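You operate a simulated robot arm through the tools that you are given. There is no shell and no other tool. Be economical: measure what you need, move in short steps, check, and stop when the job is done.

You run a simulated robot arm. Do the job below in one go: nothing can be reset, and whatever is moved stays where it is left.

## Task
Check the black gauge at 6 bar on the gauge checker and sort it: OK or REDO.
Fine: plug it into the test port, TEST lever fully open and left so, wind the black knob till the square gauge shows 6, wind right back, then stand it on OK if the two read the same, else on REDO; leave the other gauges alone.
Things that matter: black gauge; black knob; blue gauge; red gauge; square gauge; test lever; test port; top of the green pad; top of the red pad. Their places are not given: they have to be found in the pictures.

Only the result counts: the job must be done as asked and must still hold three seconds after the hand-in. Knocking over, shifting, dropping, spilling or breaking anything else fails it.

## Robot
A 7-joint arm with a two-finger parallel gripper, fixed in place. Base frame: the origin is at the foot of the arm, x ahead of it, y to its left, z up. Units: m, rad, N and s.
With the tool pointing down near the work surface it reaches from about 0.3 to 0.7 m from the base axis. Its first joint turns from -1.152 to 1.152 rad. Payload 1.57 kg.
Tool frame: the origin (TCP) lies between the finger pads and is the grasp point; the fingertips stand 0.03 m ahead of it; z points along the fingers, y is the line along which they close. Largest opening 0.11 m; finger width 0.024, thickness 0.012; the body of the gripper, 0.048 by 0.112 m, starts 0.078 m behind the TCP.
Orientation is that of the tool frame in the base frame, as [roll, pitch, yaw] about the fixed x, y, z axes, in that order (R = Rz(yaw) Ry(pitch) Rx(roll)). With the fingers straight down and closing along the base's y, the tool's x points along the base's -x, its y along +y and its z along -z.

## Interface
- The arm moves only by the tool arm_command. Its argument "deltas" is a list of rows, each a list of 6 numbers: the shift along the tool's x, y, z in units of 30 mm (1.0 is 30 mm), then the turn, a rotation vector about the tool's x, y, z in units of 4 degrees (1.0 is 4 degrees). In form: [[x, y, z, ax, ay, az], ...]. A call has 1 to 8 rows; each row shifts and turns the commanded pose from where the row before left it, along the tool's axes as they then stand. "fingers" is the closure in counts, from 0 (fully open) to 255 (shut), set as the call begins (left out, the last holds). A call with a number of a shift or a turn outside -1 to 1 is refused whole. A row lasts 0.2 s, in which the tool goes at most 0.05 m and 0.15 rad; a call with a longer step from one row to the next is refused whole, and so is a gripper value outside its range. A pose out of reach is approached as far as the arm can. The call stops where the force on the tool passes 40 N (or 10 N more than at its start, if that is more) or the arm is blocked; 0.2 s more then pass. Each finger travels about 0.108 m/s and halts on what it meets, pressing with about 32 N; the grip force reading is that of the motor and also rises with nothing between the fingers. The clock runs only during rows and for 0.2 s after the last one: add rows that do not move to give the fingers time. The reply holds the time, the measured pose of the TCP, the force on the tool along the base axes, the opening and the grip force, in the units named above and with some noise, with the torque about the TCP (base axes, N m) and any sound that the robot's microphone picked up.
- Cameras (640 x 400 px; columns grow to the right, rows downward): "scene" is fixed at [0.1776, -0.4021, 1.4053]; the picture's right is [0.66, -0.75, 0.00], its down [-0.42, -0.37, -0.83] and it looks along [0.62, 0.55, -0.56] (base axes); focal length 226 px, centre (320, 200). "wrist" rides on the gripper at [0.07, 0.016, -0.141] in the tool frame; the picture's right is [-0.23, 0.97, 0.00], its down [-0.86, -0.20, -0.48] and it looks along [-0.47, -0.11, 0.88] (tool axes); focal length 222 px, centre (320, 200).
- capture(camera): a new picture of that camera. It takes no simulated time.
- pixel_to_xyz(camera, pixels): for up to 12 pixels [column, row] of the newest picture of that camera ("zoom" is the newest enlarged one), the place [x, y, z] in the base frame of the surface seen there, good to about 0.003 m. It takes no simulated time.
- enlarge(camera, box): a new picture of the part [left, top, right, bottom] of that camera's present view, enlarged. It takes no simulated time.
- finish_job(): hands the job in; it is judged then, once.

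Go step by step. Measure first, check grasps and placings, and put right what went wrong. The budget is 80 turns and 46 pictures, counting those below and the enlarged ones. Unless the task says otherwise, let go and move clear before handing in, and close with one line.

The tools are called after "Call:" as a command line: name --pt "numbers of a row" for each row, then --argument value for the rest, lists and objects as JSON in quotes. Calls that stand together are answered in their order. arm_command: Moves the arm, as the interface text tells. Its arguments: {"type":"object","properties":{"deltas":{"type":"array","items":{"type":"array","items":{"type":"number"}}},"fingers":{"type":"number"}},"required":["deltas"]} The other tools are called the same way: capture (camera) takes a picture; pixel_to_xyz (camera, pixels) gives the place of the surface under pixels of a picture; enlarge (camera, box) takes an enlarged picture of a part of a camera's view; finish_job () hands the job in.

At the start:

```text
t: 0.0
eef_pos: [0.3079, -0.2338, 1.2502]
tool_rot: [-3.141, 0.0, -3.142]
ft_force: [0.3, 0.3, 0.7]
ft_torque: [0.02, -0.03, -0.01]
gripper_width: 0.11
grip_force: 0.0
```

scene: 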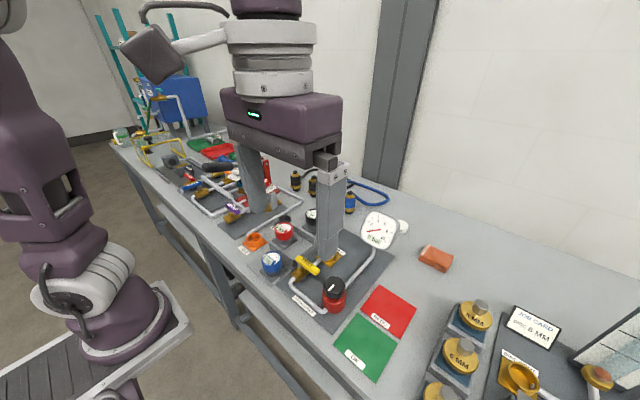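
wrist: 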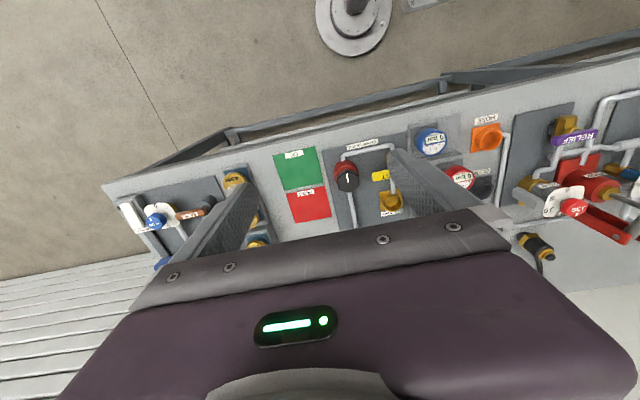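

The gauge checker lies around scene pixels (250-400, 200-320), partly hidden by the arm. I'll enlarge it and locate points.

Call:
enlarge --camera "scene" --box '[230, 170, 430, 390]'

Call:
enlarge --camera "wrist" --box '[260, 90, 520, 240]'

Call:
pixel_to_xyz --camera "scene" --pixels '[[272, 262], [284, 231], [310, 215], [333, 288], [335, 300], [308, 266], [379, 228], [388, 312], [366, 345], [300, 255], [330, 255], [385, 255]]'

```text
1.82 times, centred on (330, 280) of scene
```

zoom: 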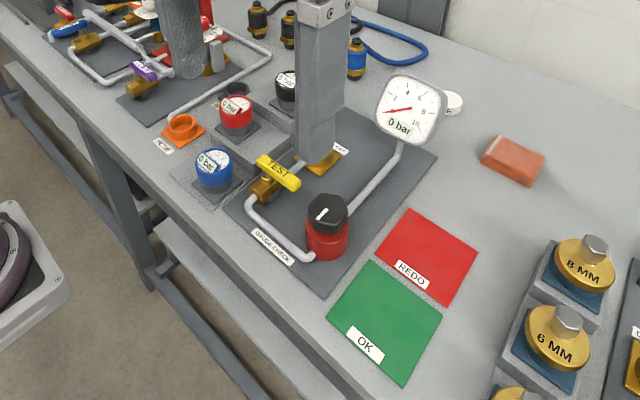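

```text
2.46 times, centred on (390, 165) of wrist
```

zoom: 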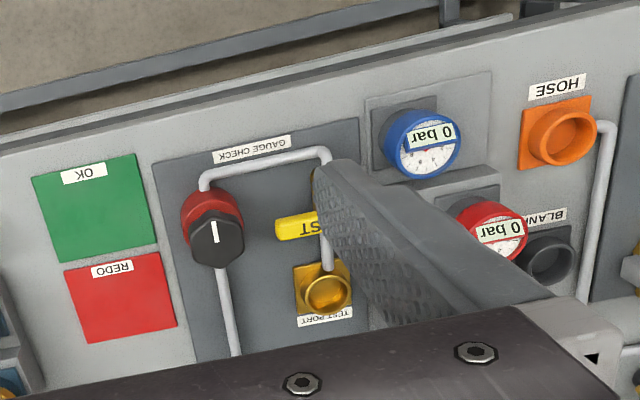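

```text
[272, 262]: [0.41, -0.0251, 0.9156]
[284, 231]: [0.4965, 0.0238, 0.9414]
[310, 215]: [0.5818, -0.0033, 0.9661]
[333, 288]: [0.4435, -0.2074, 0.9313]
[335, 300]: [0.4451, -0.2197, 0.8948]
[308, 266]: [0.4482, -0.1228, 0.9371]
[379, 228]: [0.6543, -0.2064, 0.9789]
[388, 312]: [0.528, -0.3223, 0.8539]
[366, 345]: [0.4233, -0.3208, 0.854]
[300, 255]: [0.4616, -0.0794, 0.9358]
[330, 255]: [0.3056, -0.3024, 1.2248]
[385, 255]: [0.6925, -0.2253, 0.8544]
```

Black gauge stands near (0.58, -0.003, 0.966) behind the finger in this view. I'll move the arm toward it, staying high, to clear the scene camera's view.

Call:
arm_command --pt "-0.6 1 0 0 0 0" --pt "-0.6 1 0 0 0 0" --pt "-0.6 1 0 0 0 0" --pt "-0.6 1 0 0 0 0" --pt "-0.6 1 0 0 0 0" --pt "-0.6 1 0 0 0 0" --pt "-0.6 1 0 0 0 0" --pt "-0.6 1 0 0 0 0" --fingers 0

Call:
enlarge --camera "scene" --box '[230, 190, 430, 330]'

Call:
capture --camera "wrist"

```text
t: 1.8
eef_pos: [0.4529, 0.0083, 1.2482]
tool_rot: [3.14, -0.002, -3.14]
ft_force: [0.1, 0.3, 0.3]
ft_torque: [0.0, 0.02, -0.02]
gripper_width: 0.1102
grip_force: 0.0
```

```text
2.86 times, centred on (330, 260) of scene
```

zoom: 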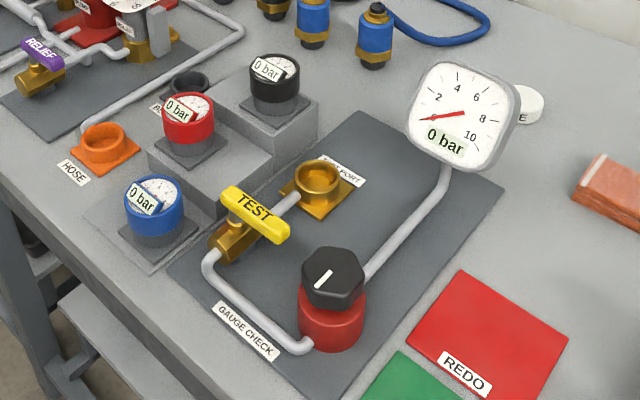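

```text
40 pictures are left
```

wrist: 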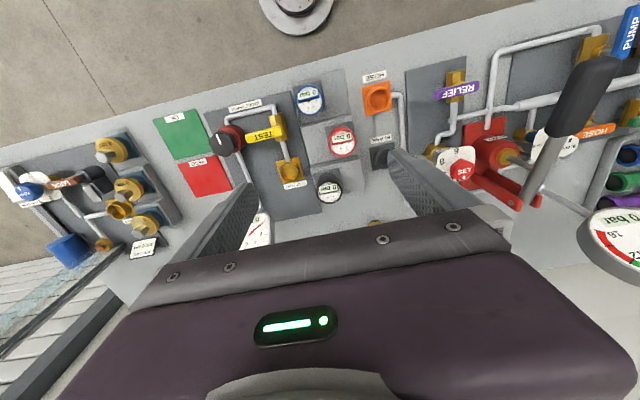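

The scene is clear now: the TEST lever lies across its pipe (closed). I'll measure points on every part.

Call:
pixel_to_xyz --camera "zoom" --pixels '[[275, 72], [275, 100], [256, 66], [298, 72], [318, 172], [318, 200], [228, 194], [283, 234], [333, 265], [333, 325], [465, 115], [300, 185]]'

Call:
enlarge --camera "wrist" --box '[200, 70, 400, 210]'

```text
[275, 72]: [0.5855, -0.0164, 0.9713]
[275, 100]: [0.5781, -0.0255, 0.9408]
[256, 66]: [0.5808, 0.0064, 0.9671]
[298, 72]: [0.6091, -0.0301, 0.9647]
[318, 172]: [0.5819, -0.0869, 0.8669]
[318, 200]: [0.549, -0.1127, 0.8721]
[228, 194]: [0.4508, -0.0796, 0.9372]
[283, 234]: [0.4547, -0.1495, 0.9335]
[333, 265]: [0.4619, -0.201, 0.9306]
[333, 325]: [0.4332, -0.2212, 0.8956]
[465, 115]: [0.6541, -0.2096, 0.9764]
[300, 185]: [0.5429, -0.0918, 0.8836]
```

```text
2.86 times, centred on (300, 140) of wrist
```

zoom: 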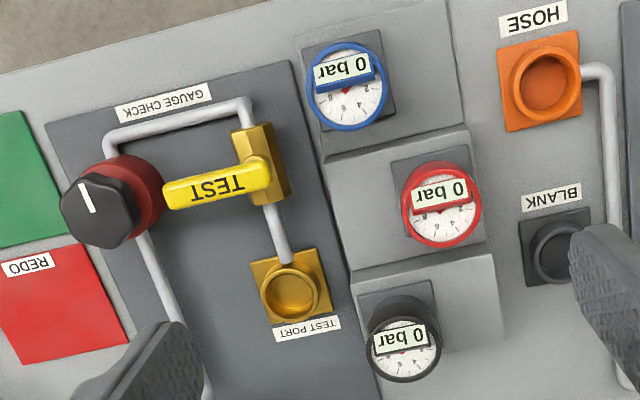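

The lever's pivot is at its +y end over the valve; the handle points to -y. Measuring more from this zoom.

Call:
pixel_to_xyz --camera "zoom" --pixels '[[403, 345], [375, 340], [433, 340], [405, 378], [289, 268], [262, 290], [317, 293], [290, 320], [260, 175], [170, 195], [257, 130], [285, 200]]'

Call:
pixel_to_xyz --camera "wrist" --pixels '[[224, 145], [238, 130], [227, 135], [182, 132], [208, 178], [329, 185], [329, 200], [291, 172], [343, 140], [308, 100], [255, 232], [305, 205]]'

```text
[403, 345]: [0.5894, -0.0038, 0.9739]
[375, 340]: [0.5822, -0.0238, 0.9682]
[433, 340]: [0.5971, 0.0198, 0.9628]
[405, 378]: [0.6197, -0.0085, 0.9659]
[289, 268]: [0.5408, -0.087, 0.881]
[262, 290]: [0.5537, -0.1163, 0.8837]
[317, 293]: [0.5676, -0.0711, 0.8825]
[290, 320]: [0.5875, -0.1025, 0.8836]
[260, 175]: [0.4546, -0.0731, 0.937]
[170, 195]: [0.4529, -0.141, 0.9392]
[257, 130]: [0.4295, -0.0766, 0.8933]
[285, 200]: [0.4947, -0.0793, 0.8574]
```

```text
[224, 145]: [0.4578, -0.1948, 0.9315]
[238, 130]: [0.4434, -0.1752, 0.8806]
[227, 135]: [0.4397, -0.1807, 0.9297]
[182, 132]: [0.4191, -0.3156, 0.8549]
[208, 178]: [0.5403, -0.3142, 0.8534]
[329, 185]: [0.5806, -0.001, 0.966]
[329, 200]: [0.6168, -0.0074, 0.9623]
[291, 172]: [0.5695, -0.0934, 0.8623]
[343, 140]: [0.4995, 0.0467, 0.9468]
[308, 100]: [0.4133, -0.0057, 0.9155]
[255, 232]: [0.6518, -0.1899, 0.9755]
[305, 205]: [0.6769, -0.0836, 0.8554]
```

The black gauge is centred near (0.592, -0.003), radius about 0.025, top 0.966; the port is near (0.566, -0.094), rim 0.883. I'll go above the gauge and lower somewhat.

Call:
arm_command --pt "-0.75 -0.06 0.9 0 0 0" --pt "-0.75 -0.06 0.9 0 0 0" --pt "-0.75 -0.06 0.9 0 0 0" --pt "-0.75 -0.06 0.9 0 0 0" --pt "-0.75 -0.06 0.9 0 0 0" --pt "-0.75 -0.06 0.9 0 0 0" --pt "0 0 0.8 0 0 0"

Call:
capture --camera "wrist"

Call:
enlarge --camera "scene" --box '[260, 170, 380, 270]'

```text
t: 3.4
eef_pos: [0.5879, -0.0033, 1.0628]
tool_rot: [-3.141, 0.0, -3.139]
ft_force: [-0.5, -0.2, 0.0]
ft_torque: [-0.01, -0.03, 0.03]
gripper_width: 0.1099
grip_force: 0.1
```

```text
38 pictures are left
```

wrist: 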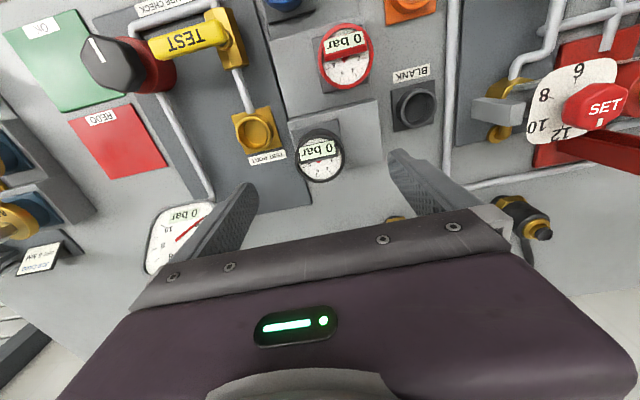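

```text
4.00 times, centred on (320, 220) of scene
```

zoom: 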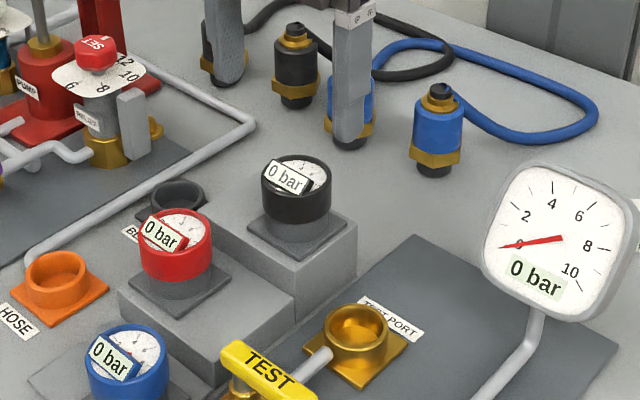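

Call:
pixel_to_xyz --camera "wrist" --pixels '[[319, 148], [298, 158], [342, 152], [322, 181], [310, 130], [330, 128], [236, 130], [275, 132], [253, 150], [355, 115]]'

Call:
pixel_to_xyz --camera "zoom" --pixels '[[263, 190], [330, 195], [295, 215], [295, 232], [297, 253], [330, 250], [320, 335], [388, 330], [355, 305], [355, 365], [400, 340], [355, 335]]'

```text
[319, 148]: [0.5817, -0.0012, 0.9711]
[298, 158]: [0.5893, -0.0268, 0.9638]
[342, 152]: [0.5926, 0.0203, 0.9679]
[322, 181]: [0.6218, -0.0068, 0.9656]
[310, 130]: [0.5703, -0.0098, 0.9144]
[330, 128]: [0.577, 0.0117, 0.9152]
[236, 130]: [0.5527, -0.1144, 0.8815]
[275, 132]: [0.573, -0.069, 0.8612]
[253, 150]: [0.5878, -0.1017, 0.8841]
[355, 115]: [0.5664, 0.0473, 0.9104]
```

```text
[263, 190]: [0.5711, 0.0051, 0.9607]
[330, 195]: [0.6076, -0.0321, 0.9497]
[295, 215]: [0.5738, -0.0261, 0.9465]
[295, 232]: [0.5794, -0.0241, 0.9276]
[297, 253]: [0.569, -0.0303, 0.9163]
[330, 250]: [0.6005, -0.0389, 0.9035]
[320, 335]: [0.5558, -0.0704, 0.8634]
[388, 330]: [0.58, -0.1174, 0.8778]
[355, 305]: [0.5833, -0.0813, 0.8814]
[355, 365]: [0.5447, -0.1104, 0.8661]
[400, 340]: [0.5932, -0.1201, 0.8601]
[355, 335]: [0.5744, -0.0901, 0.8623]
```

Gauge centre refined to (0.596, -0.004), dark body from 0.933 to 0.966, plate top 0.915. Lowering to TCP z 0.953, then closing.

Call:
arm_command --pt "-0.27 0 0.9 0 0 0" --pt "0 0 0.9 0 0 0" --pt "0 0 0.9 0 0 0" --pt "0 0 0.95 0 0 0" --pt "0 0 0 0 0 0"

Call:
capture --camera "wrist"

```text
t: 4.6
eef_pos: [0.597, -0.0009, 0.9529]
tool_rot: [-3.141, 0.001, 3.14]
ft_force: [0.1, 0.0, 0.4]
ft_torque: [-0.01, 0.02, -0.01]
gripper_width: 0.1099
grip_force: 0.0
```

```text
36 pictures are left
```

wrist: 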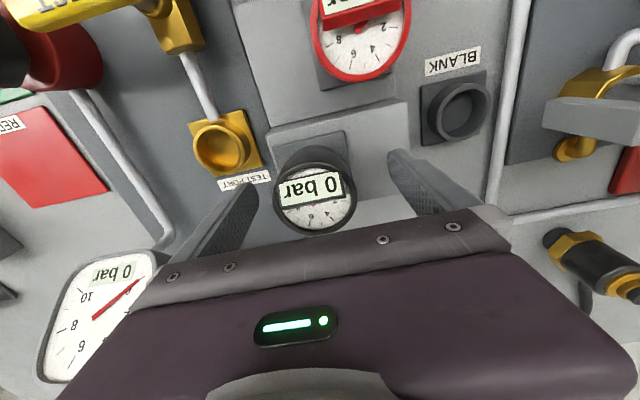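

The gauge sits between the fingers, a few mm toward -y; I'll nudge and close.

Call:
arm_command --pt "0 -0.1 0 0 0 0" --pt "0 0 0 0 0 0" --pt "0 0 0 0 0 0" --pt "0 0 0 0 0 0" --fingers 255

```text
t: 5.6
eef_pos: [0.5948, -0.0056, 0.9546]
tool_rot: [3.14, 0.0, -3.141]
ft_force: [-0.1, -0.1, -0.8]
ft_torque: [0.02, 0.01, 0.01]
gripper_width: 0.0563
grip_force: 31.8
```

Gripped at 0.056 m with 32 N. Lifting straight up 8 cm and looking.

Call:
arm_command --pt "0 0 -0.5 0 0 0" --pt "0 0 -0.7 0 0 0" --pt "0 0 -0.8 0 0 0" --pt "0 0 -0.8 0 0 0"

Call:
enlarge --camera "scene" --box '[260, 150, 380, 270]'

Call:
capture --camera "wrist"

```text
t: 6.6
eef_pos: [0.5967, -0.0054, 1.0392]
tool_rot: [3.14, -0.001, -3.141]
ft_force: [0.6, 0.7, -1.2]
ft_torque: [-0.05, -0.01, -0.03]
gripper_width: 0.0563
grip_force: 32.0
```

```text
3.33 times, centred on (320, 210) of scene
```

zoom: 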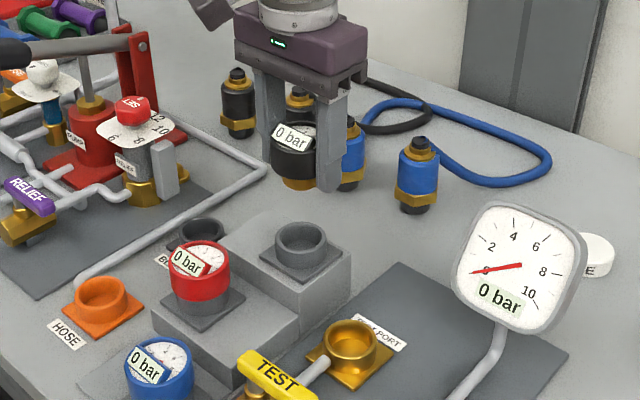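

```text
34 pictures are left
```

wrist: 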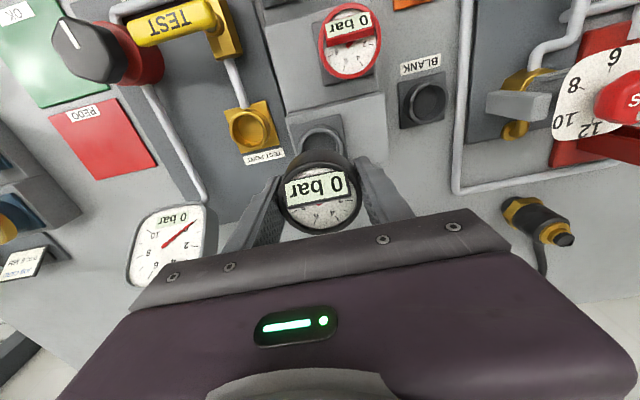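

The gauge is out of its grey socket, which has the same shape as the gold port. I'll measure both rims alike for the relative offset.

Call:
pixel_to_xyz --camera "zoom" --pixels '[[277, 238], [326, 240], [302, 226], [300, 251], [327, 335], [376, 337], [352, 321], [352, 348]]'

Call:
pixel_to_xyz --camera "wrist" --pixels '[[249, 110], [226, 127], [271, 127], [249, 148], [249, 113], [229, 132], [268, 132], [252, 146]]'

```text
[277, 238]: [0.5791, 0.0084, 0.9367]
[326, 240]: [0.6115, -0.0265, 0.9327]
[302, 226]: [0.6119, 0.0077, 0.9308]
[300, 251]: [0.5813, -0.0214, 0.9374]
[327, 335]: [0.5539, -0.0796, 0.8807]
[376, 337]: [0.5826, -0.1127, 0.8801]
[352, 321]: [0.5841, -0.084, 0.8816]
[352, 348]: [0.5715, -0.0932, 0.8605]
```

```text
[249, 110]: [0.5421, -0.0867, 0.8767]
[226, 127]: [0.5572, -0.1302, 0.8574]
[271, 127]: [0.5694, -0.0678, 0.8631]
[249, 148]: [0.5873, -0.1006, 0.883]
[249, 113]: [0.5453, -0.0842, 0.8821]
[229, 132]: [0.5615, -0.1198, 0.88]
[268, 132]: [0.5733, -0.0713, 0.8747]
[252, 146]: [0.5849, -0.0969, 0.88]
```

The port lies (-0.029, -0.087) from the grey socket, with its rim 0.053 lower. Moving over the port to about (0.567, -0.094), down to z 0.935, and checking.

Call:
arm_command --pt "0.33 -0.98 0 0 0 0" --pt "0.33 -0.98 0 0 0 0" --pt "0.33 -0.98 0 0 0 0" --pt "0 0 0.9 0 0 0" --pt "0 0 0.9 0 0 0" --pt "0 0 0.9 0 0 0" --pt "0 0 0.8 0 0 0" --pt "0 0 0 0 0 0"

Call:
enlarge --camera "scene" --box '[280, 190, 380, 270]'

Call:
capture --camera "wrist"

```text
t: 8.4
eef_pos: [0.5665, -0.0972, 0.9303]
tool_rot: [3.141, 0.0, 3.14]
ft_force: [-0.1, 0.2, -1.3]
ft_torque: [-0.01, 0.01, 0.04]
gripper_width: 0.0563
grip_force: 32.2
```

```text
5.00 times, centred on (330, 230) of scene
```

zoom: 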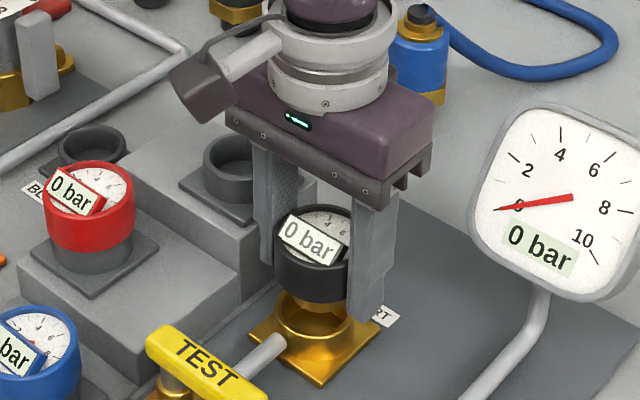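

```text
32 pictures are left
```

wrist: 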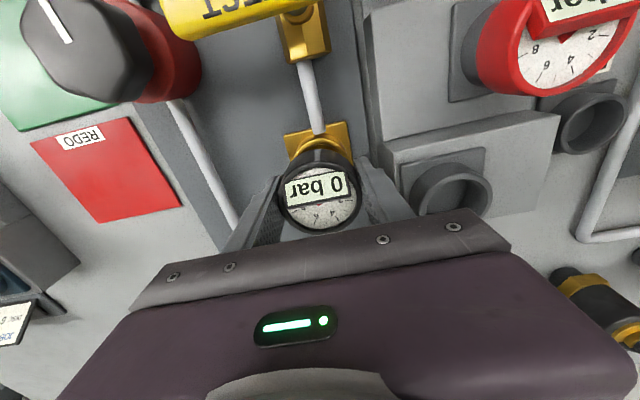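

The gauge is centred over the port in the zoom (both about column 314). Nudging 2 mm to +y and descending in small steps with force checks.

Call:
arm_command --pt "0 0.07 0.2 0 0 0" --pt "0 0 0.2 0 0 0" --pt "0 0 0.2 0 0 0" --pt "0 0 0.15 0 0 0" --pt "0 0 0.15 0 0 0" --pt "0 0 0.1 0 0 0"

```text
t: 9.8
eef_pos: [0.5655, -0.0943, 0.9011]
tool_rot: [-3.141, -0.003, -3.141]
ft_force: [-15.3, -1.1, 3.9]
ft_torque: [-0.03, 0.24, 0.0]
gripper_width: 0.0562
grip_force: 32.2
```

It is at about seating height (0.901) but there is a 15 N side load toward -x; I'll relieve 1.5 mm that way and press slightly.

Call:
arm_command --pt "0.05 0 0 0 0 0" --pt "0 0 0.07 0 0 0" --pt "0 0 0 0 0 0"

Call:
enlarge --camera "scene" --box '[280, 190, 380, 270]'

```text
t: 10.6
eef_pos: [0.5662, -0.0948, 0.9006]
tool_rot: [3.141, 0.002, -3.14]
ft_force: [-5.2, 0.4, 1.0]
ft_torque: [0.0, 0.07, 0.01]
gripper_width: 0.0563
grip_force: 32.0
```

```text
5.00 times, centred on (330, 230) of scene
```

zoom: 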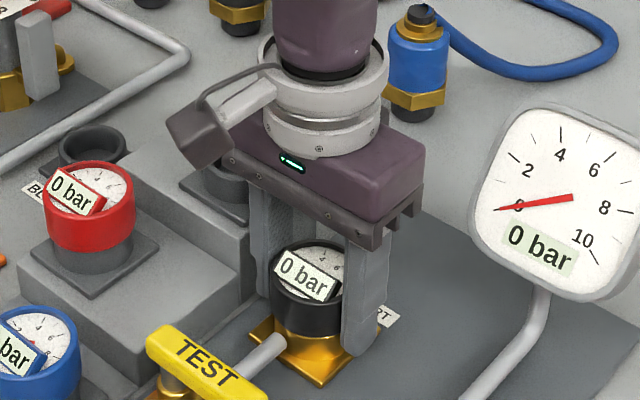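

The gauge looks nearly seated. Relieving another 0.7 mm and pressing until the force rises.

Call:
arm_command --pt "0.025 0 0.07 0 0 0" --pt "0 0 0.08 0 0 0" --pt "0 0 0.06 0 0 0" --pt "0 0 0.0 0 0 0"

```text
t: 11.6
eef_pos: [0.5656, -0.0942, 0.8949]
tool_rot: [-3.139, 0.007, -3.139]
ft_force: [10.2, -1.8, 33.2]
ft_torque: [0.29, -0.06, -0.03]
gripper_width: 0.0567
grip_force: 32.1
```

Pressed home at 33 N. I'll ease off, and open only to about 0.07 m because the stepped block is close on the +y side, then rise.

Call:
arm_command --pt "0 0 -0.15 0 0 0" --pt "0 0 0 0 0 0" --pt "0 0 0 0 0 0" --fingers 92

Call:
arm_command --pt "0 0 -0.5 0 0 0" --pt "0 0 -0.9 0 0 0" --pt "0 0 -0.9 0 0 0" --pt "0 0 -0.9 0 0 0" --pt "0 0 -0.9 0 0 0"

Call:
enlarge --camera "scene" --box '[260, 190, 400, 310]'

```text
t: 12.4
eef_pos: [0.5647, -0.0953, 0.8999]
tool_rot: [-3.14, -0.002, -3.14]
ft_force: [0.0, -0.5, 0.1]
ft_torque: [0.01, 0.01, 0.01]
gripper_width: 0.0706
grip_force: 0.1
```

```text
t: 13.6
eef_pos: [0.5658, -0.0921, 1.0225]
tool_rot: [-3.14, 0.001, -3.14]
ft_force: [0.0, 0.5, -0.1]
ft_torque: [-0.02, 0.0, 0.0]
gripper_width: 0.0701
grip_force: 0.1
```

```text
3.33 times, centred on (330, 250) of scene
```

zoom: 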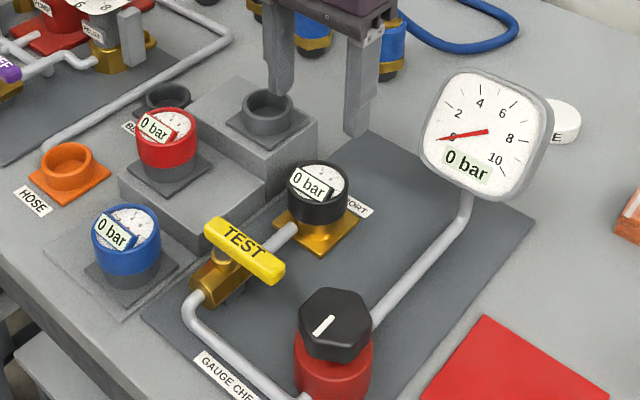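

The gauge is seated. Now the TEST lever: measuring its ends, stem, side and the knob.

Call:
pixel_to_xyz --camera "zoom" --pixels '[[210, 226], [278, 266], [225, 222], [240, 245], [282, 258], [205, 285], [232, 270], [222, 258], [244, 262], [303, 318], [370, 322], [335, 293]]'

Call:
enlarge --camera "wrist" --box '[60, 0, 360, 200]'

```text
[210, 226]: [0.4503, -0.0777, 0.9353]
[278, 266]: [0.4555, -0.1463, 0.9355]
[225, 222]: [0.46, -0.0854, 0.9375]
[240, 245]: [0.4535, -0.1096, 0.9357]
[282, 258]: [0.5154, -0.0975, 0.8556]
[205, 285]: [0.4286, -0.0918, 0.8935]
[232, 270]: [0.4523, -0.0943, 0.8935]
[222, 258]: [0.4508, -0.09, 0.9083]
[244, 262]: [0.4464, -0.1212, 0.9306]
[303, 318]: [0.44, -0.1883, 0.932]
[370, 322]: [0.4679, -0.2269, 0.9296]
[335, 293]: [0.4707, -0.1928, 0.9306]
```

```text
2.00 times, centred on (210, 100) of wrist
```

zoom: 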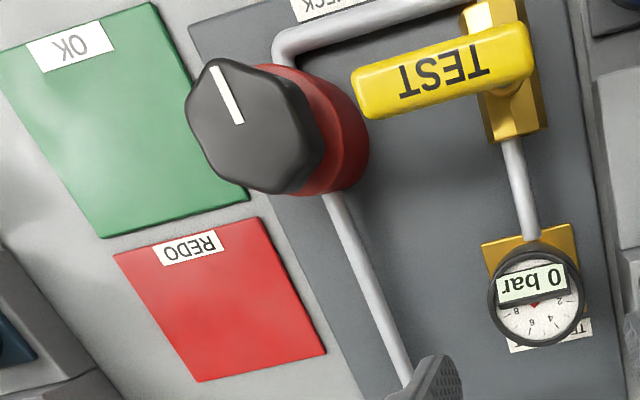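

The lever slab spans y -0.072 to -0.152 at x 0.444-0.464, with the pivot near (0.453, -0.09). I'll close the fingers and set the tips at the -x side of the handle.

Call:
arm_command --pt "0.84 -0.28 0 0 0 0" --pt "0.84 -0.28 0 0 0 0" --pt "0.84 -0.28 0 0 0 0" --pt "0.84 -0.28 0 0 0 0" --pt "0.84 -0.28 0 0 0 0" --pt "0.84 -0.2 0 0 0 0" --pt "0 0 0 0 0 0" --fingers 255

Call:
arm_command --pt "0 0 0.86 0 0 0" --pt "0 0 0.86 0 0 0" --pt "0 0 0.86 0 0 0" --pt "0 0 0 0 0 0"

Call:
enlarge --camera "scene" --box '[260, 190, 400, 310]'

```text
t: 15.2
eef_pos: [0.4145, -0.1425, 1.0202]
tool_rot: [-3.14, -0.001, -3.139]
ft_force: [0.9, 0.5, 0.3]
ft_torque: [0.03, 0.02, -0.01]
gripper_width: 0.0
grip_force: 21.8
```

```text
t: 16.2
eef_pos: [0.413, -0.1418, 0.9452]
tool_rot: [3.141, 0.0, 3.141]
ft_force: [0.6, 0.6, 0.3]
ft_torque: [-0.04, -0.03, 0.02]
gripper_width: 0.0002
grip_force: 21.6
```

```text
3.33 times, centred on (330, 250) of scene
```

zoom: 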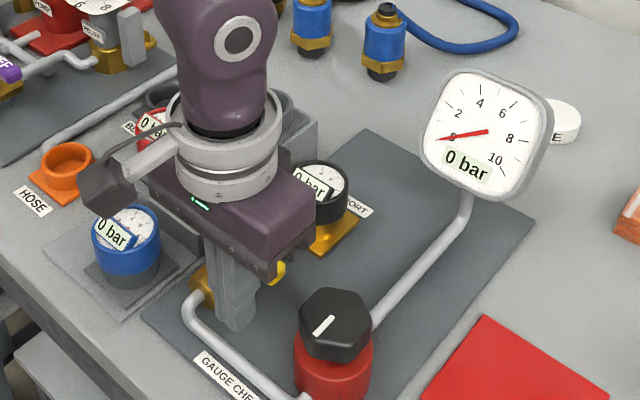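

Tips stand beside the handle. Pushing toward +x in small steps to test that direction.

Call:
arm_command --pt "-0.4 0 0 0 0 0" --pt "-0.3 0 0 0 0 0" --pt "-0.3 0 0 0 0 0" --pt "-0.3 0.05 0 0 0 0"

```text
t: 17.0
eef_pos: [0.4337, -0.1435, 0.9423]
tool_rot: [3.138, -0.022, 3.137]
ft_force: [-14.5, 1.0, 4.8]
ft_torque: [0.12, 0.03, 0.02]
gripper_width: 0.0
grip_force: 21.0
stopped in row 4: the force on the tool passed its limit at 50 N (the readings are from after the stop); the commanded pose is now the measured one
```

Contact at the handle, then 50 N without motion: that side is the stop. I'll back off, rise and go to the handle's +x side.

Call:
arm_command --pt "0.5 0 0 0 0 0" --pt "0 0 -0.8 0 0 0" --pt "0 0 -0.8 0 0 0" --pt "-0.9 0.03 0 0 0 0" --pt "-0.9 0 0 0 0 0" --pt "-0.9 0 0 0 0 0" --pt "0 0 0 0 0 0"

Call:
enlarge --camera "wrist" --box '[160, 50, 480, 250]'

```text
t: 18.6
eef_pos: [0.5025, -0.1438, 0.9921]
tool_rot: [3.139, -0.018, 3.14]
ft_force: [0.9, -0.3, -0.1]
ft_torque: [-0.01, -0.02, 0.0]
gripper_width: 0.0
grip_force: 21.2
```

```text
2.00 times, centred on (320, 150) of wrist
```

zoom: 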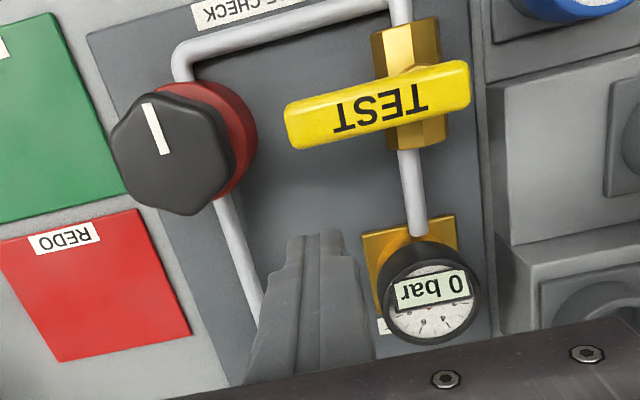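

Call:
pixel_to_xyz --camera "zoom" --pixels '[[460, 68], [466, 102], [292, 110], [297, 143], [300, 125], [455, 85]]'

Call:
arm_command --pt "0 0 0.8 0 0.25 0" --pt "0 0 0.75 0 0 0" --pt "0 0 0 0 0 0"

```text
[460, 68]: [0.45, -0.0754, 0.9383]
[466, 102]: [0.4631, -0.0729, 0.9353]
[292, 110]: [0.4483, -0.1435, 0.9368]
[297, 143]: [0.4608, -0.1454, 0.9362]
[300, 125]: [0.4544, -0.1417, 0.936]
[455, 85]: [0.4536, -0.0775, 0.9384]
```

```text
t: 19.4
eef_pos: [0.5005, -0.1432, 0.9431]
tool_rot: [3.139, -0.037, 3.14]
ft_force: [0.5, 0.3, 0.0]
ft_torque: [-0.01, 0.02, -0.01]
gripper_width: 0.0002
grip_force: 21.2
```

The handle did not move; it must swing toward -x. I'll fix the small tilt and push along an arc from the +x side.

Call:
arm_command --pt "0.78 0.17 0 0 -0.53 0" --pt "0.44 -0.15 0 0 0 0" --pt "0.46 -0.02 0 0 0 0" --pt "0.46 0.09 0 0 0 0" --pt "0.41 0.21 0 0 0 0"

Call:
enlarge --camera "wrist" --box '[160, 50, 480, 250]'

```text
t: 20.6
eef_pos: [0.425, -0.1341, 0.9431]
tool_rot: [3.14, 0.001, 3.137]
ft_force: [0.5, 0.3, 0.2]
ft_torque: [-0.02, 0.02, 0.0]
gripper_width: 0.0001
grip_force: 21.1
```

```text
2.00 times, centred on (320, 150) of wrist
```

zoom: 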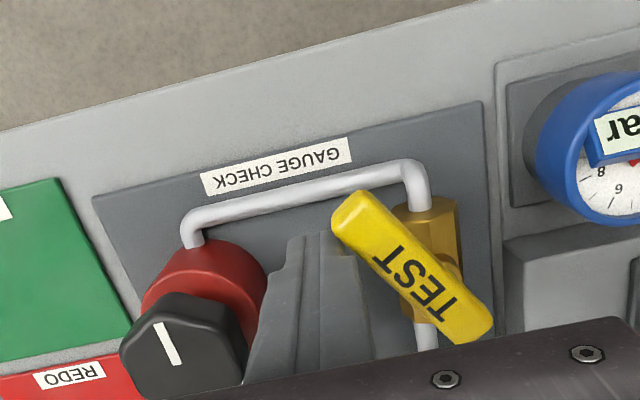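

The lever swings this way (about 60 degrees so far). I'll continue the arc and overdrive until it meets its stop.

Call:
arm_command --pt "0.35 0.31 0 0 0 0" --pt "0.25 0.39 0 0 0 0" --pt "0.05 0.15 0 0 0 0" --pt "0 0.12 0 0 0 0" --pt "0 0.1 0 0 0 0" --pt "0 0.1 0 0 0 0" --pt "0 0.1 0 0 0 0"

Call:
enlarge --camera "wrist" --box '[160, 50, 480, 250]'

```text
t: 22.1
eef_pos: [0.4058, -0.1048, 0.9437]
tool_rot: [-3.139, 0.0, 3.129]
ft_force: [-0.7, -16.3, -0.5]
ft_torque: [-0.26, 0.04, 0.05]
gripper_width: 0.0
grip_force: 21.4
stopped in row 7: the force on the tool passed its limit at 46 N (the readings are from after the stop); the commanded pose is now the measured one
```

```text
2.00 times, centred on (320, 150) of wrist
```

zoom: 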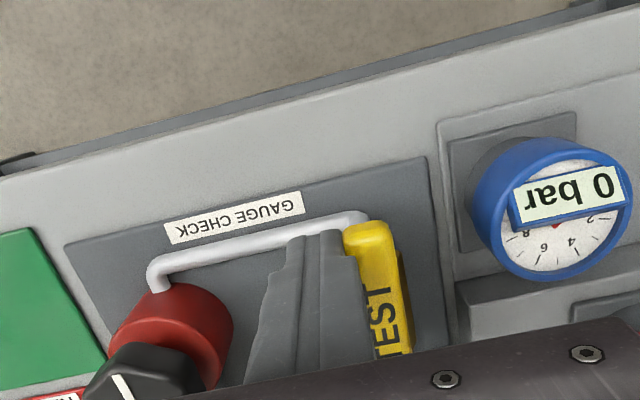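

The lever hit its open stop, in line with the pipe. Backing off, rising and moving above the knob.

Call:
arm_command --pt "0 -0.35 0 0 0 0.15" --pt "0 0 -0.9 0 0 0" --pt "0 0 -0.9 0 0 0" --pt "0 0 -0.9 0 0 0" --pt "0 0 -0.9 0 0 0" --pt "-0.7 -0.9 0 0 0 0" --pt "-0.7 -0.9 0 0 0 0" --pt "-0.2 -0.9 0 0 0 0" --fingers 0

Call:
capture --camera "wrist"

Call:
enlarge --camera "scene" --box '[260, 190, 400, 320]'

```text
t: 22.5
eef_pos: [0.404, -0.1233, 0.9504]
tool_rot: [-3.128, 0.002, 3.11]
ft_force: [-6.0, -65.4, -0.9]
ft_torque: [-0.83, 0.06, -0.58]
gripper_width: 0.0392
grip_force: 0.0
stopped in row 2: the force on the tool passed its limit at 81 N (the readings are from after the stop); the commanded pose is now the measured one
```

```text
24 pictures are left
```

wrist: 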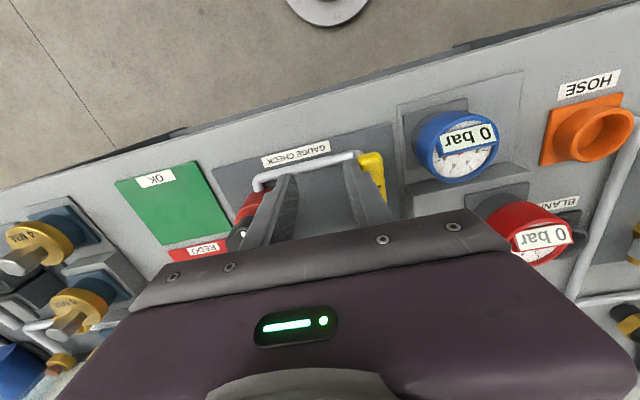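

```text
3.08 times, centred on (330, 255) of scene
```

zoom: 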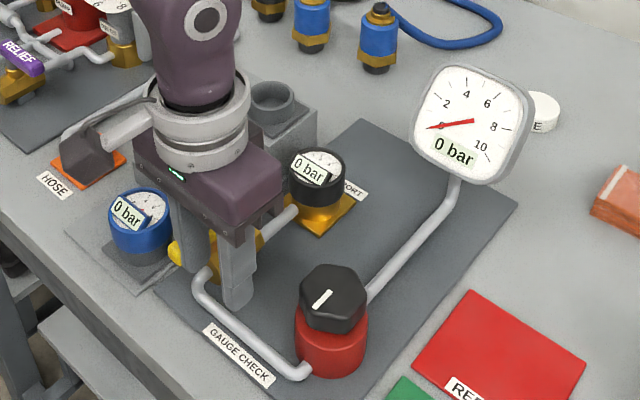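

My mistake: opening pressed a finger on the lever at its stop. I'll close the fingers to relieve it, then rise.

Call:
arm_command --pt "0 0 0 0 0 0" --pt "0 0 0 0 0 0" --fingers 255

Call:
arm_command --pt "0 -0.1 -0.3 0 0 0" --pt "0 0 -0.9 0 0 0" --pt "0 0 -0.9 0 0 0" --pt "0 0 -0.9 0 0 0" --pt "0 0 -0.9 0 0 0"

```text
t: 23.1
eef_pos: [0.4037, -0.1147, 0.9487]
tool_rot: [-3.135, -0.004, 3.12]
ft_force: [0.2, -0.1, -0.1]
ft_torque: [-0.03, 0.0, 0.02]
gripper_width: 0.0003
grip_force: 21.1
```

```text
t: 24.3
eef_pos: [0.4019, -0.1185, 1.0648]
tool_rot: [-3.135, -0.004, 3.118]
ft_force: [0.7, 0.4, 0.7]
ft_torque: [-0.01, 0.02, 0.01]
gripper_width: 0.0
grip_force: 21.6
```

Call:
arm_command --pt "-0.55 -0.95 0 0 0 -0.34" --pt "-0.55 -0.95 0 0 0 0" --pt "-0.55 -0.95 0 0 0 0" --pt "0 0 0 0 0 0" --fingers 0

Call:
capture --camera "wrist"

Call:
pixel_to_xyz --camera "wrist" --pixels '[[320, 150], [320, 170], [300, 165], [345, 165], [320, 190], [310, 200], [340, 200]]'

```text
t: 25.3
eef_pos: [0.4514, -0.2028, 1.0667]
tool_rot: [-3.137, -0.004, 3.141]
ft_force: [0.5, 0.4, 0.5]
ft_torque: [0.0, 0.0, -0.01]
gripper_width: 0.1102
grip_force: 0.2
```

```text
22 pictures are left
```

wrist: 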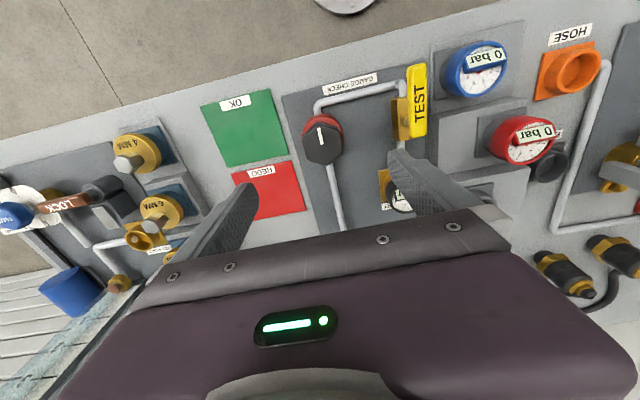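

```text
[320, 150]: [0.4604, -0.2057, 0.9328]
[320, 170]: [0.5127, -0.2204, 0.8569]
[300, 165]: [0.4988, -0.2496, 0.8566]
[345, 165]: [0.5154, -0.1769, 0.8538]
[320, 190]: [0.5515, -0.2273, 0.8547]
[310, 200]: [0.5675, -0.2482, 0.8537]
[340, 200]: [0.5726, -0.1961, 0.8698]
```

The lever is in line with the pipe. Measuring the knob's outline.

Call:
pixel_to_xyz --camera "wrist" --pixels '[[305, 147], [341, 144], [321, 128], [324, 161], [305, 137], [340, 135], [309, 158], [338, 156], [417, 75], [413, 130], [340, 128]]'

Call:
enlarge --camera "wrist" --box '[260, 60, 460, 220]'

```text
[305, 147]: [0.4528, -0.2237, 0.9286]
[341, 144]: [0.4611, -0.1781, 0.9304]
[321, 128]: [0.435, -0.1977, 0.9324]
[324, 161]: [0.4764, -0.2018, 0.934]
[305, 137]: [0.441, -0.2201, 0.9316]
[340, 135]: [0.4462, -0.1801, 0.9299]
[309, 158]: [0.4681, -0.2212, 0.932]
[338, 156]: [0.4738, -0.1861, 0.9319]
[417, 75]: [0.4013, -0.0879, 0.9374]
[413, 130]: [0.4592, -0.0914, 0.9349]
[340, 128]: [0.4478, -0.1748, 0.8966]
```

```text
2.50 times, centred on (360, 140) of wrist
```

zoom: 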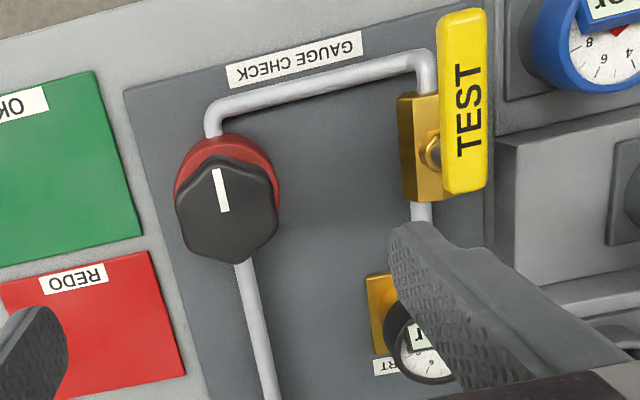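

Knob centre is (0.456, -0.201), top 0.932, flats facing ±y. Lowering to TCP z 0.933 (tips just above the red collar) and gripping.

Call:
arm_command --pt "-0.15 0.06 0.89 0 0 0" --pt "0 0 0.89 0 0 0" --pt "0 0 0.89 0 0 0" --pt "0 0 0.89 0 0 0" --pt "0 0 0.85 0 0 0" --pt "0 0 0 0 0 0"

Call:
arm_command --pt "0 0 0 0 0 0" --pt "0 0 0 0 0 0" --pt "0 0 0 0 0 0" --fingers 255

Call:
capture --camera "wrist"

```text
t: 26.7
eef_pos: [0.4576, -0.2017, 0.9327]
tool_rot: [-3.136, -0.002, -3.14]
ft_force: [0.2, -0.6, -0.5]
ft_torque: [-0.01, 0.01, 0.01]
gripper_width: 0.1103
grip_force: 0.1
```

```text
t: 27.5
eef_pos: [0.4564, -0.2024, 0.9356]
tool_rot: [-3.136, -0.002, -3.141]
ft_force: [0.2, 1.5, -2.9]
ft_torque: [0.03, -0.19, 0.02]
gripper_width: 0.0513
grip_force: 45.2
```

```text
20 pictures are left
```

wrist: 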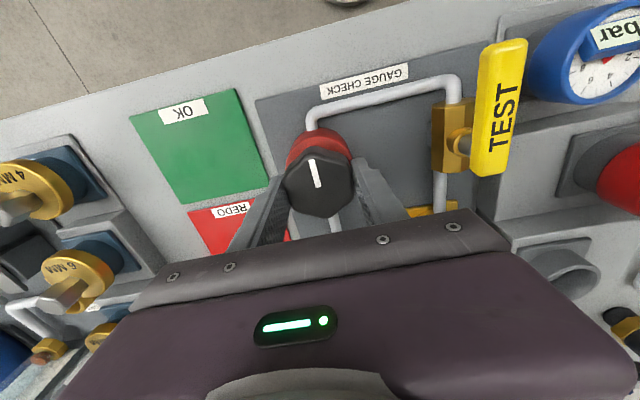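

Knob gripped at 0.051 m. Turning it clockwise 32 degrees and reading the gauges.

Call:
arm_command --pt "0 0 0 0 0 1" --pt "0 0 0 0 0 1" --pt "0 0 0 0 0 1" --pt "0 0 0 0 0 1" --pt "0 0 0 0 0 1" --pt "0 0 0 0 0 1" --pt "0 0 0 0 0 1" --pt "0 0 0 0 0 1"

Call:
enlarge --camera "scene" --box '[280, 190, 420, 320]'

```text
t: 29.3
eef_pos: [0.4575, -0.2027, 0.9337]
tool_rot: [-3.134, -0.001, 2.583]
ft_force: [-1.0, -4.7, -6.4]
ft_torque: [-0.15, -0.06, 1.01]
gripper_width: 0.0513
grip_force: 44.7
```

```text
3.08 times, centred on (350, 255) of scene
```

zoom: 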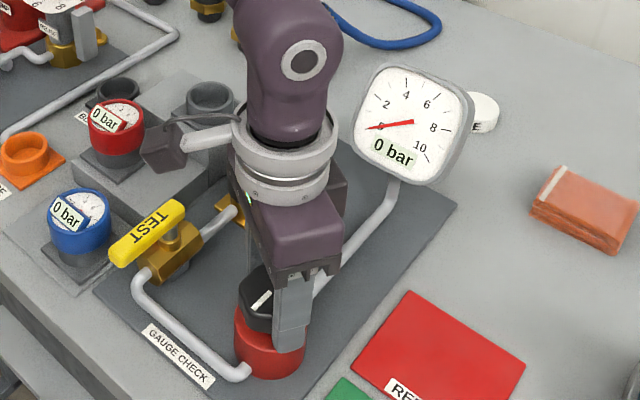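

The square gauge still shows 0 and the torque is 1 N m: maybe that is the stop direction. Checking the mark with the wrist view.

Call:
capture --camera "wrist"

```text
18 pictures are left
```

wrist: 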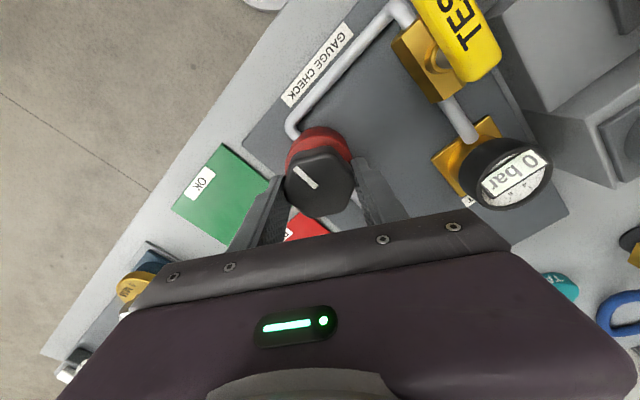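

The mark did not follow the fingers, so clockwise is the end stop. Turning counter-clockwise instead.

Call:
arm_command --pt "0 0 0 0 0 -1" --pt "0 0 0 0 0 -1" --pt "0 0 0 0 0 -1" --pt "0 0 0 0 0 -1" --pt "0 0 0 0 0 -1" --pt "0 0 0 0 0 -1" --pt "0 0 0 0 0 -1" --pt "0 0 0 0 0 -1"

Call:
enlarge --camera "scene" --box '[280, 190, 420, 320]'

```text
t: 31.1
eef_pos: [0.4571, -0.2023, 0.934]
tool_rot: [-3.137, -0.005, -3.14]
ft_force: [-5.3, -6.3, -1.2]
ft_torque: [-0.09, -0.09, 0.01]
gripper_width: 0.0511
grip_force: 44.8
```

```text
3.08 times, centred on (350, 255) of scene
```

zoom: 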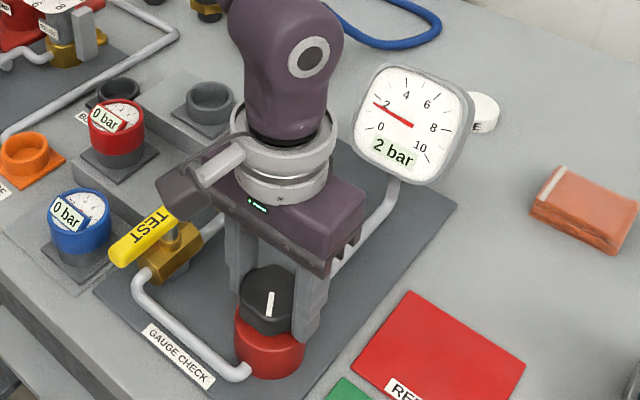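

Counter-clockwise works: 2 bar after about 32 degrees. Turning 48 degrees more.

Call:
arm_command --pt "0 0 0 0 0 -1" --pt "0 0 0 0 0 -1" --pt "0 0 0 0 0 -1" --pt "0 0 0 0 0 -1" --pt "0 0 0 0 0 -1" --pt "0 0 0 0 0 -1"

Call:
arm_command --pt "0 0 0 0 0 -1" --pt "0 0 0 0 0 -1" --pt "0 0 0 0 0 -1" --pt "0 0 0 0 0 -1" --pt "0 0 0 0 0 -1" --pt "0 0 0 0 0 -1"

Call:
enlarge --camera "scene" --box '[280, 190, 420, 320]'

```text
t: 32.5
eef_pos: [0.4573, -0.2011, 0.9342]
tool_rot: [-3.138, -0.003, -2.719]
ft_force: [-4.2, 13.3, 7.9]
ft_torque: [0.32, -0.25, -0.01]
gripper_width: 0.0509
grip_force: 45.5
```

```text
t: 33.9
eef_pos: [0.457, -0.2011, 0.9339]
tool_rot: [3.14, -0.005, -2.303]
ft_force: [-8.1, 36.7, -0.3]
ft_torque: [0.42, 0.83, -0.04]
gripper_width: 0.0513
grip_force: 45.5
```

```text
3.08 times, centred on (350, 255) of scene
```

zoom: 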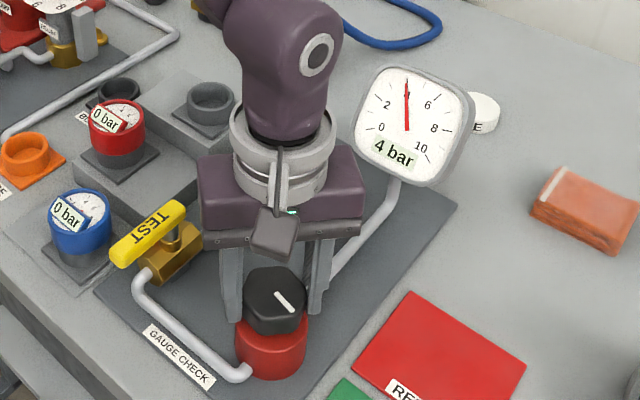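

Now 4 bar (about 24 degrees per bar); there's a 37 N side force toward +y, so I'll shift 2 mm that way and turn 32 degrees further.

Call:
arm_command --pt "-0.05 0.05 0 0 0 0" --pt "0 0 0 0 0 -1" --pt "0 0 0 0 0 -1" --pt "0 0 0 0 0 -1" --pt "0 0 0 0 0 -1"

Call:
arm_command --pt "0 0 0 0 0 -1" --pt "0 0 0 0 0 -1" --pt "0 0 0 0 0 -1" --pt "0 0 0 0 0 -1"

Call:
enlarge --camera "scene" --box '[280, 190, 420, 320]'

```text
t: 35.1
eef_pos: [0.4556, -0.2002, 0.9346]
tool_rot: [3.139, -0.007, -2.024]
ft_force: [-16.3, 19.5, -8.7]
ft_torque: [0.48, 0.21, -0.03]
gripper_width: 0.0512
grip_force: 45.2
```

```text
t: 36.1
eef_pos: [0.4553, -0.2001, 0.9338]
tool_rot: [3.136, -0.007, -1.743]
ft_force: [-26.2, 17.4, 5.6]
ft_torque: [0.55, 0.41, -0.08]
gripper_width: 0.051
grip_force: 44.9
```

```text
3.08 times, centred on (350, 255) of scene
```

zoom: 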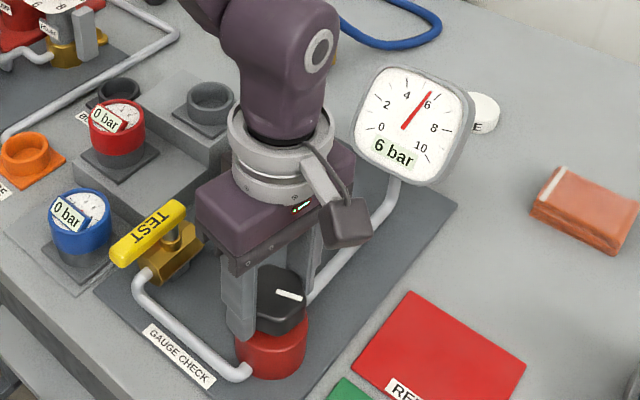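

The square gauge reads 6 bar. Zooming on it and viewing the black gauge with the wrist camera.

Call:
capture --camera "wrist"

Call:
enlarge --camera "scene" --box '[350, 195, 400, 235]'

```text
14 pictures are left
```

wrist: 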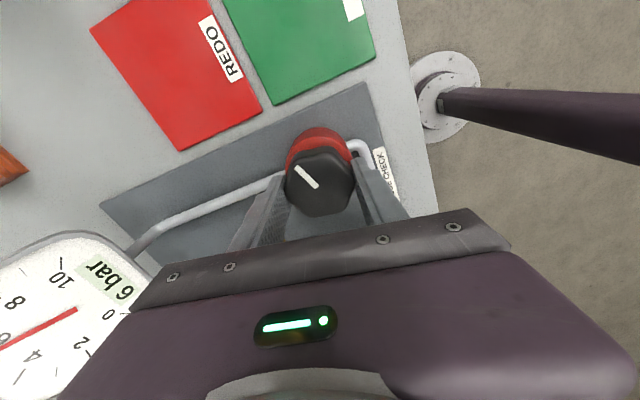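

```text
10.00 times, centred on (375, 215) of scene
```

zoom: 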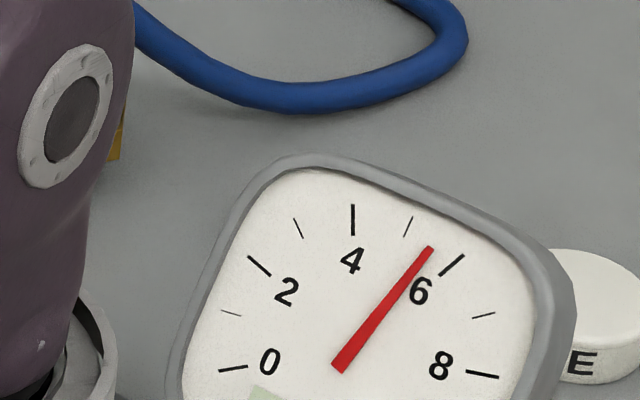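

The needle is really at about 5.55 (the display rounds). Turning 9 degrees more with a small centering shift.

Call:
arm_command --pt "-0.027 0.04 0 0 0 -0.8" --pt "0 0 0 0 0 -0.8" --pt "0 0 0 0 0 -0.7" --pt "0 0 0 0 0 0"

Call:
enlarge --camera "scene" --box '[350, 205, 410, 255]'

```text
t: 37.1
eef_pos: [0.456, -0.1994, 0.9338]
tool_rot: [3.138, -0.009, -1.583]
ft_force: [-23.2, -5.7, 23.6]
ft_torque: [-0.44, 0.67, -0.05]
gripper_width: 0.0512
grip_force: 44.9
```

```text
8.00 times, centred on (380, 230) of scene
```

zoom: 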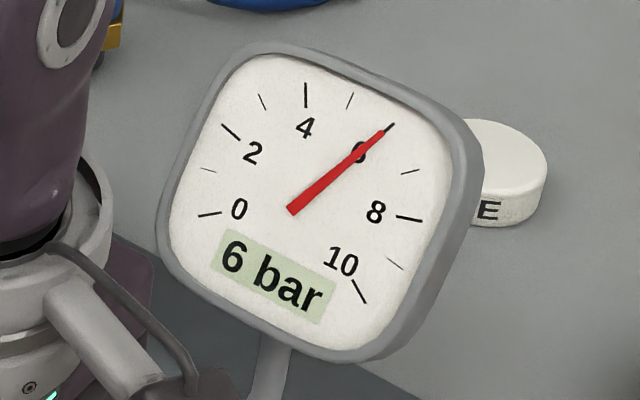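

The needle is dead on 6. Releasing the knob and rising to see the black gauge.

Call:
arm_command --pt "0 0 0 0 0 0" --pt "0 0 0 0 0 0" --pt "0 0 -0.6 0 0 0" --pt "0 0 -0.9 0 0 0" --pt "0 0 -0.9 0 0 0" --pt "0 0 -0.9 0 0 0" --pt "0.9 0 0 0 0 0" --pt "0.9 0 0 0 0 0" --fingers 60

Call:
enlarge --camera "scene" --box '[290, 190, 410, 300]'

```text
t: 38.9
eef_pos: [0.4574, -0.2523, 1.0321]
tool_rot: [3.139, -0.005, -1.583]
ft_force: [-0.6, -0.2, 0.2]
ft_torque: [-0.01, 0.01, 0.0]
gripper_width: 0.0841
grip_force: 0.0
```

```text
3.64 times, centred on (350, 245) of scene
```

zoom: 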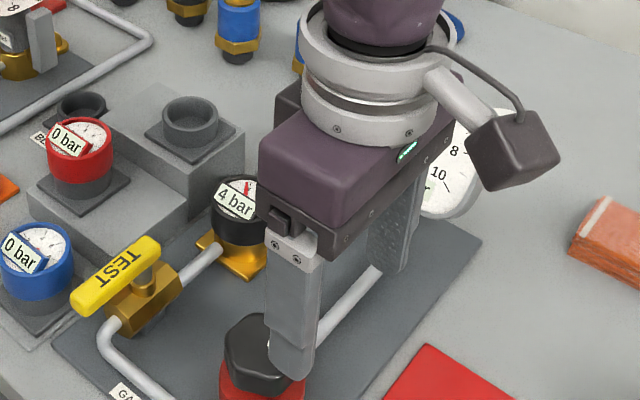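

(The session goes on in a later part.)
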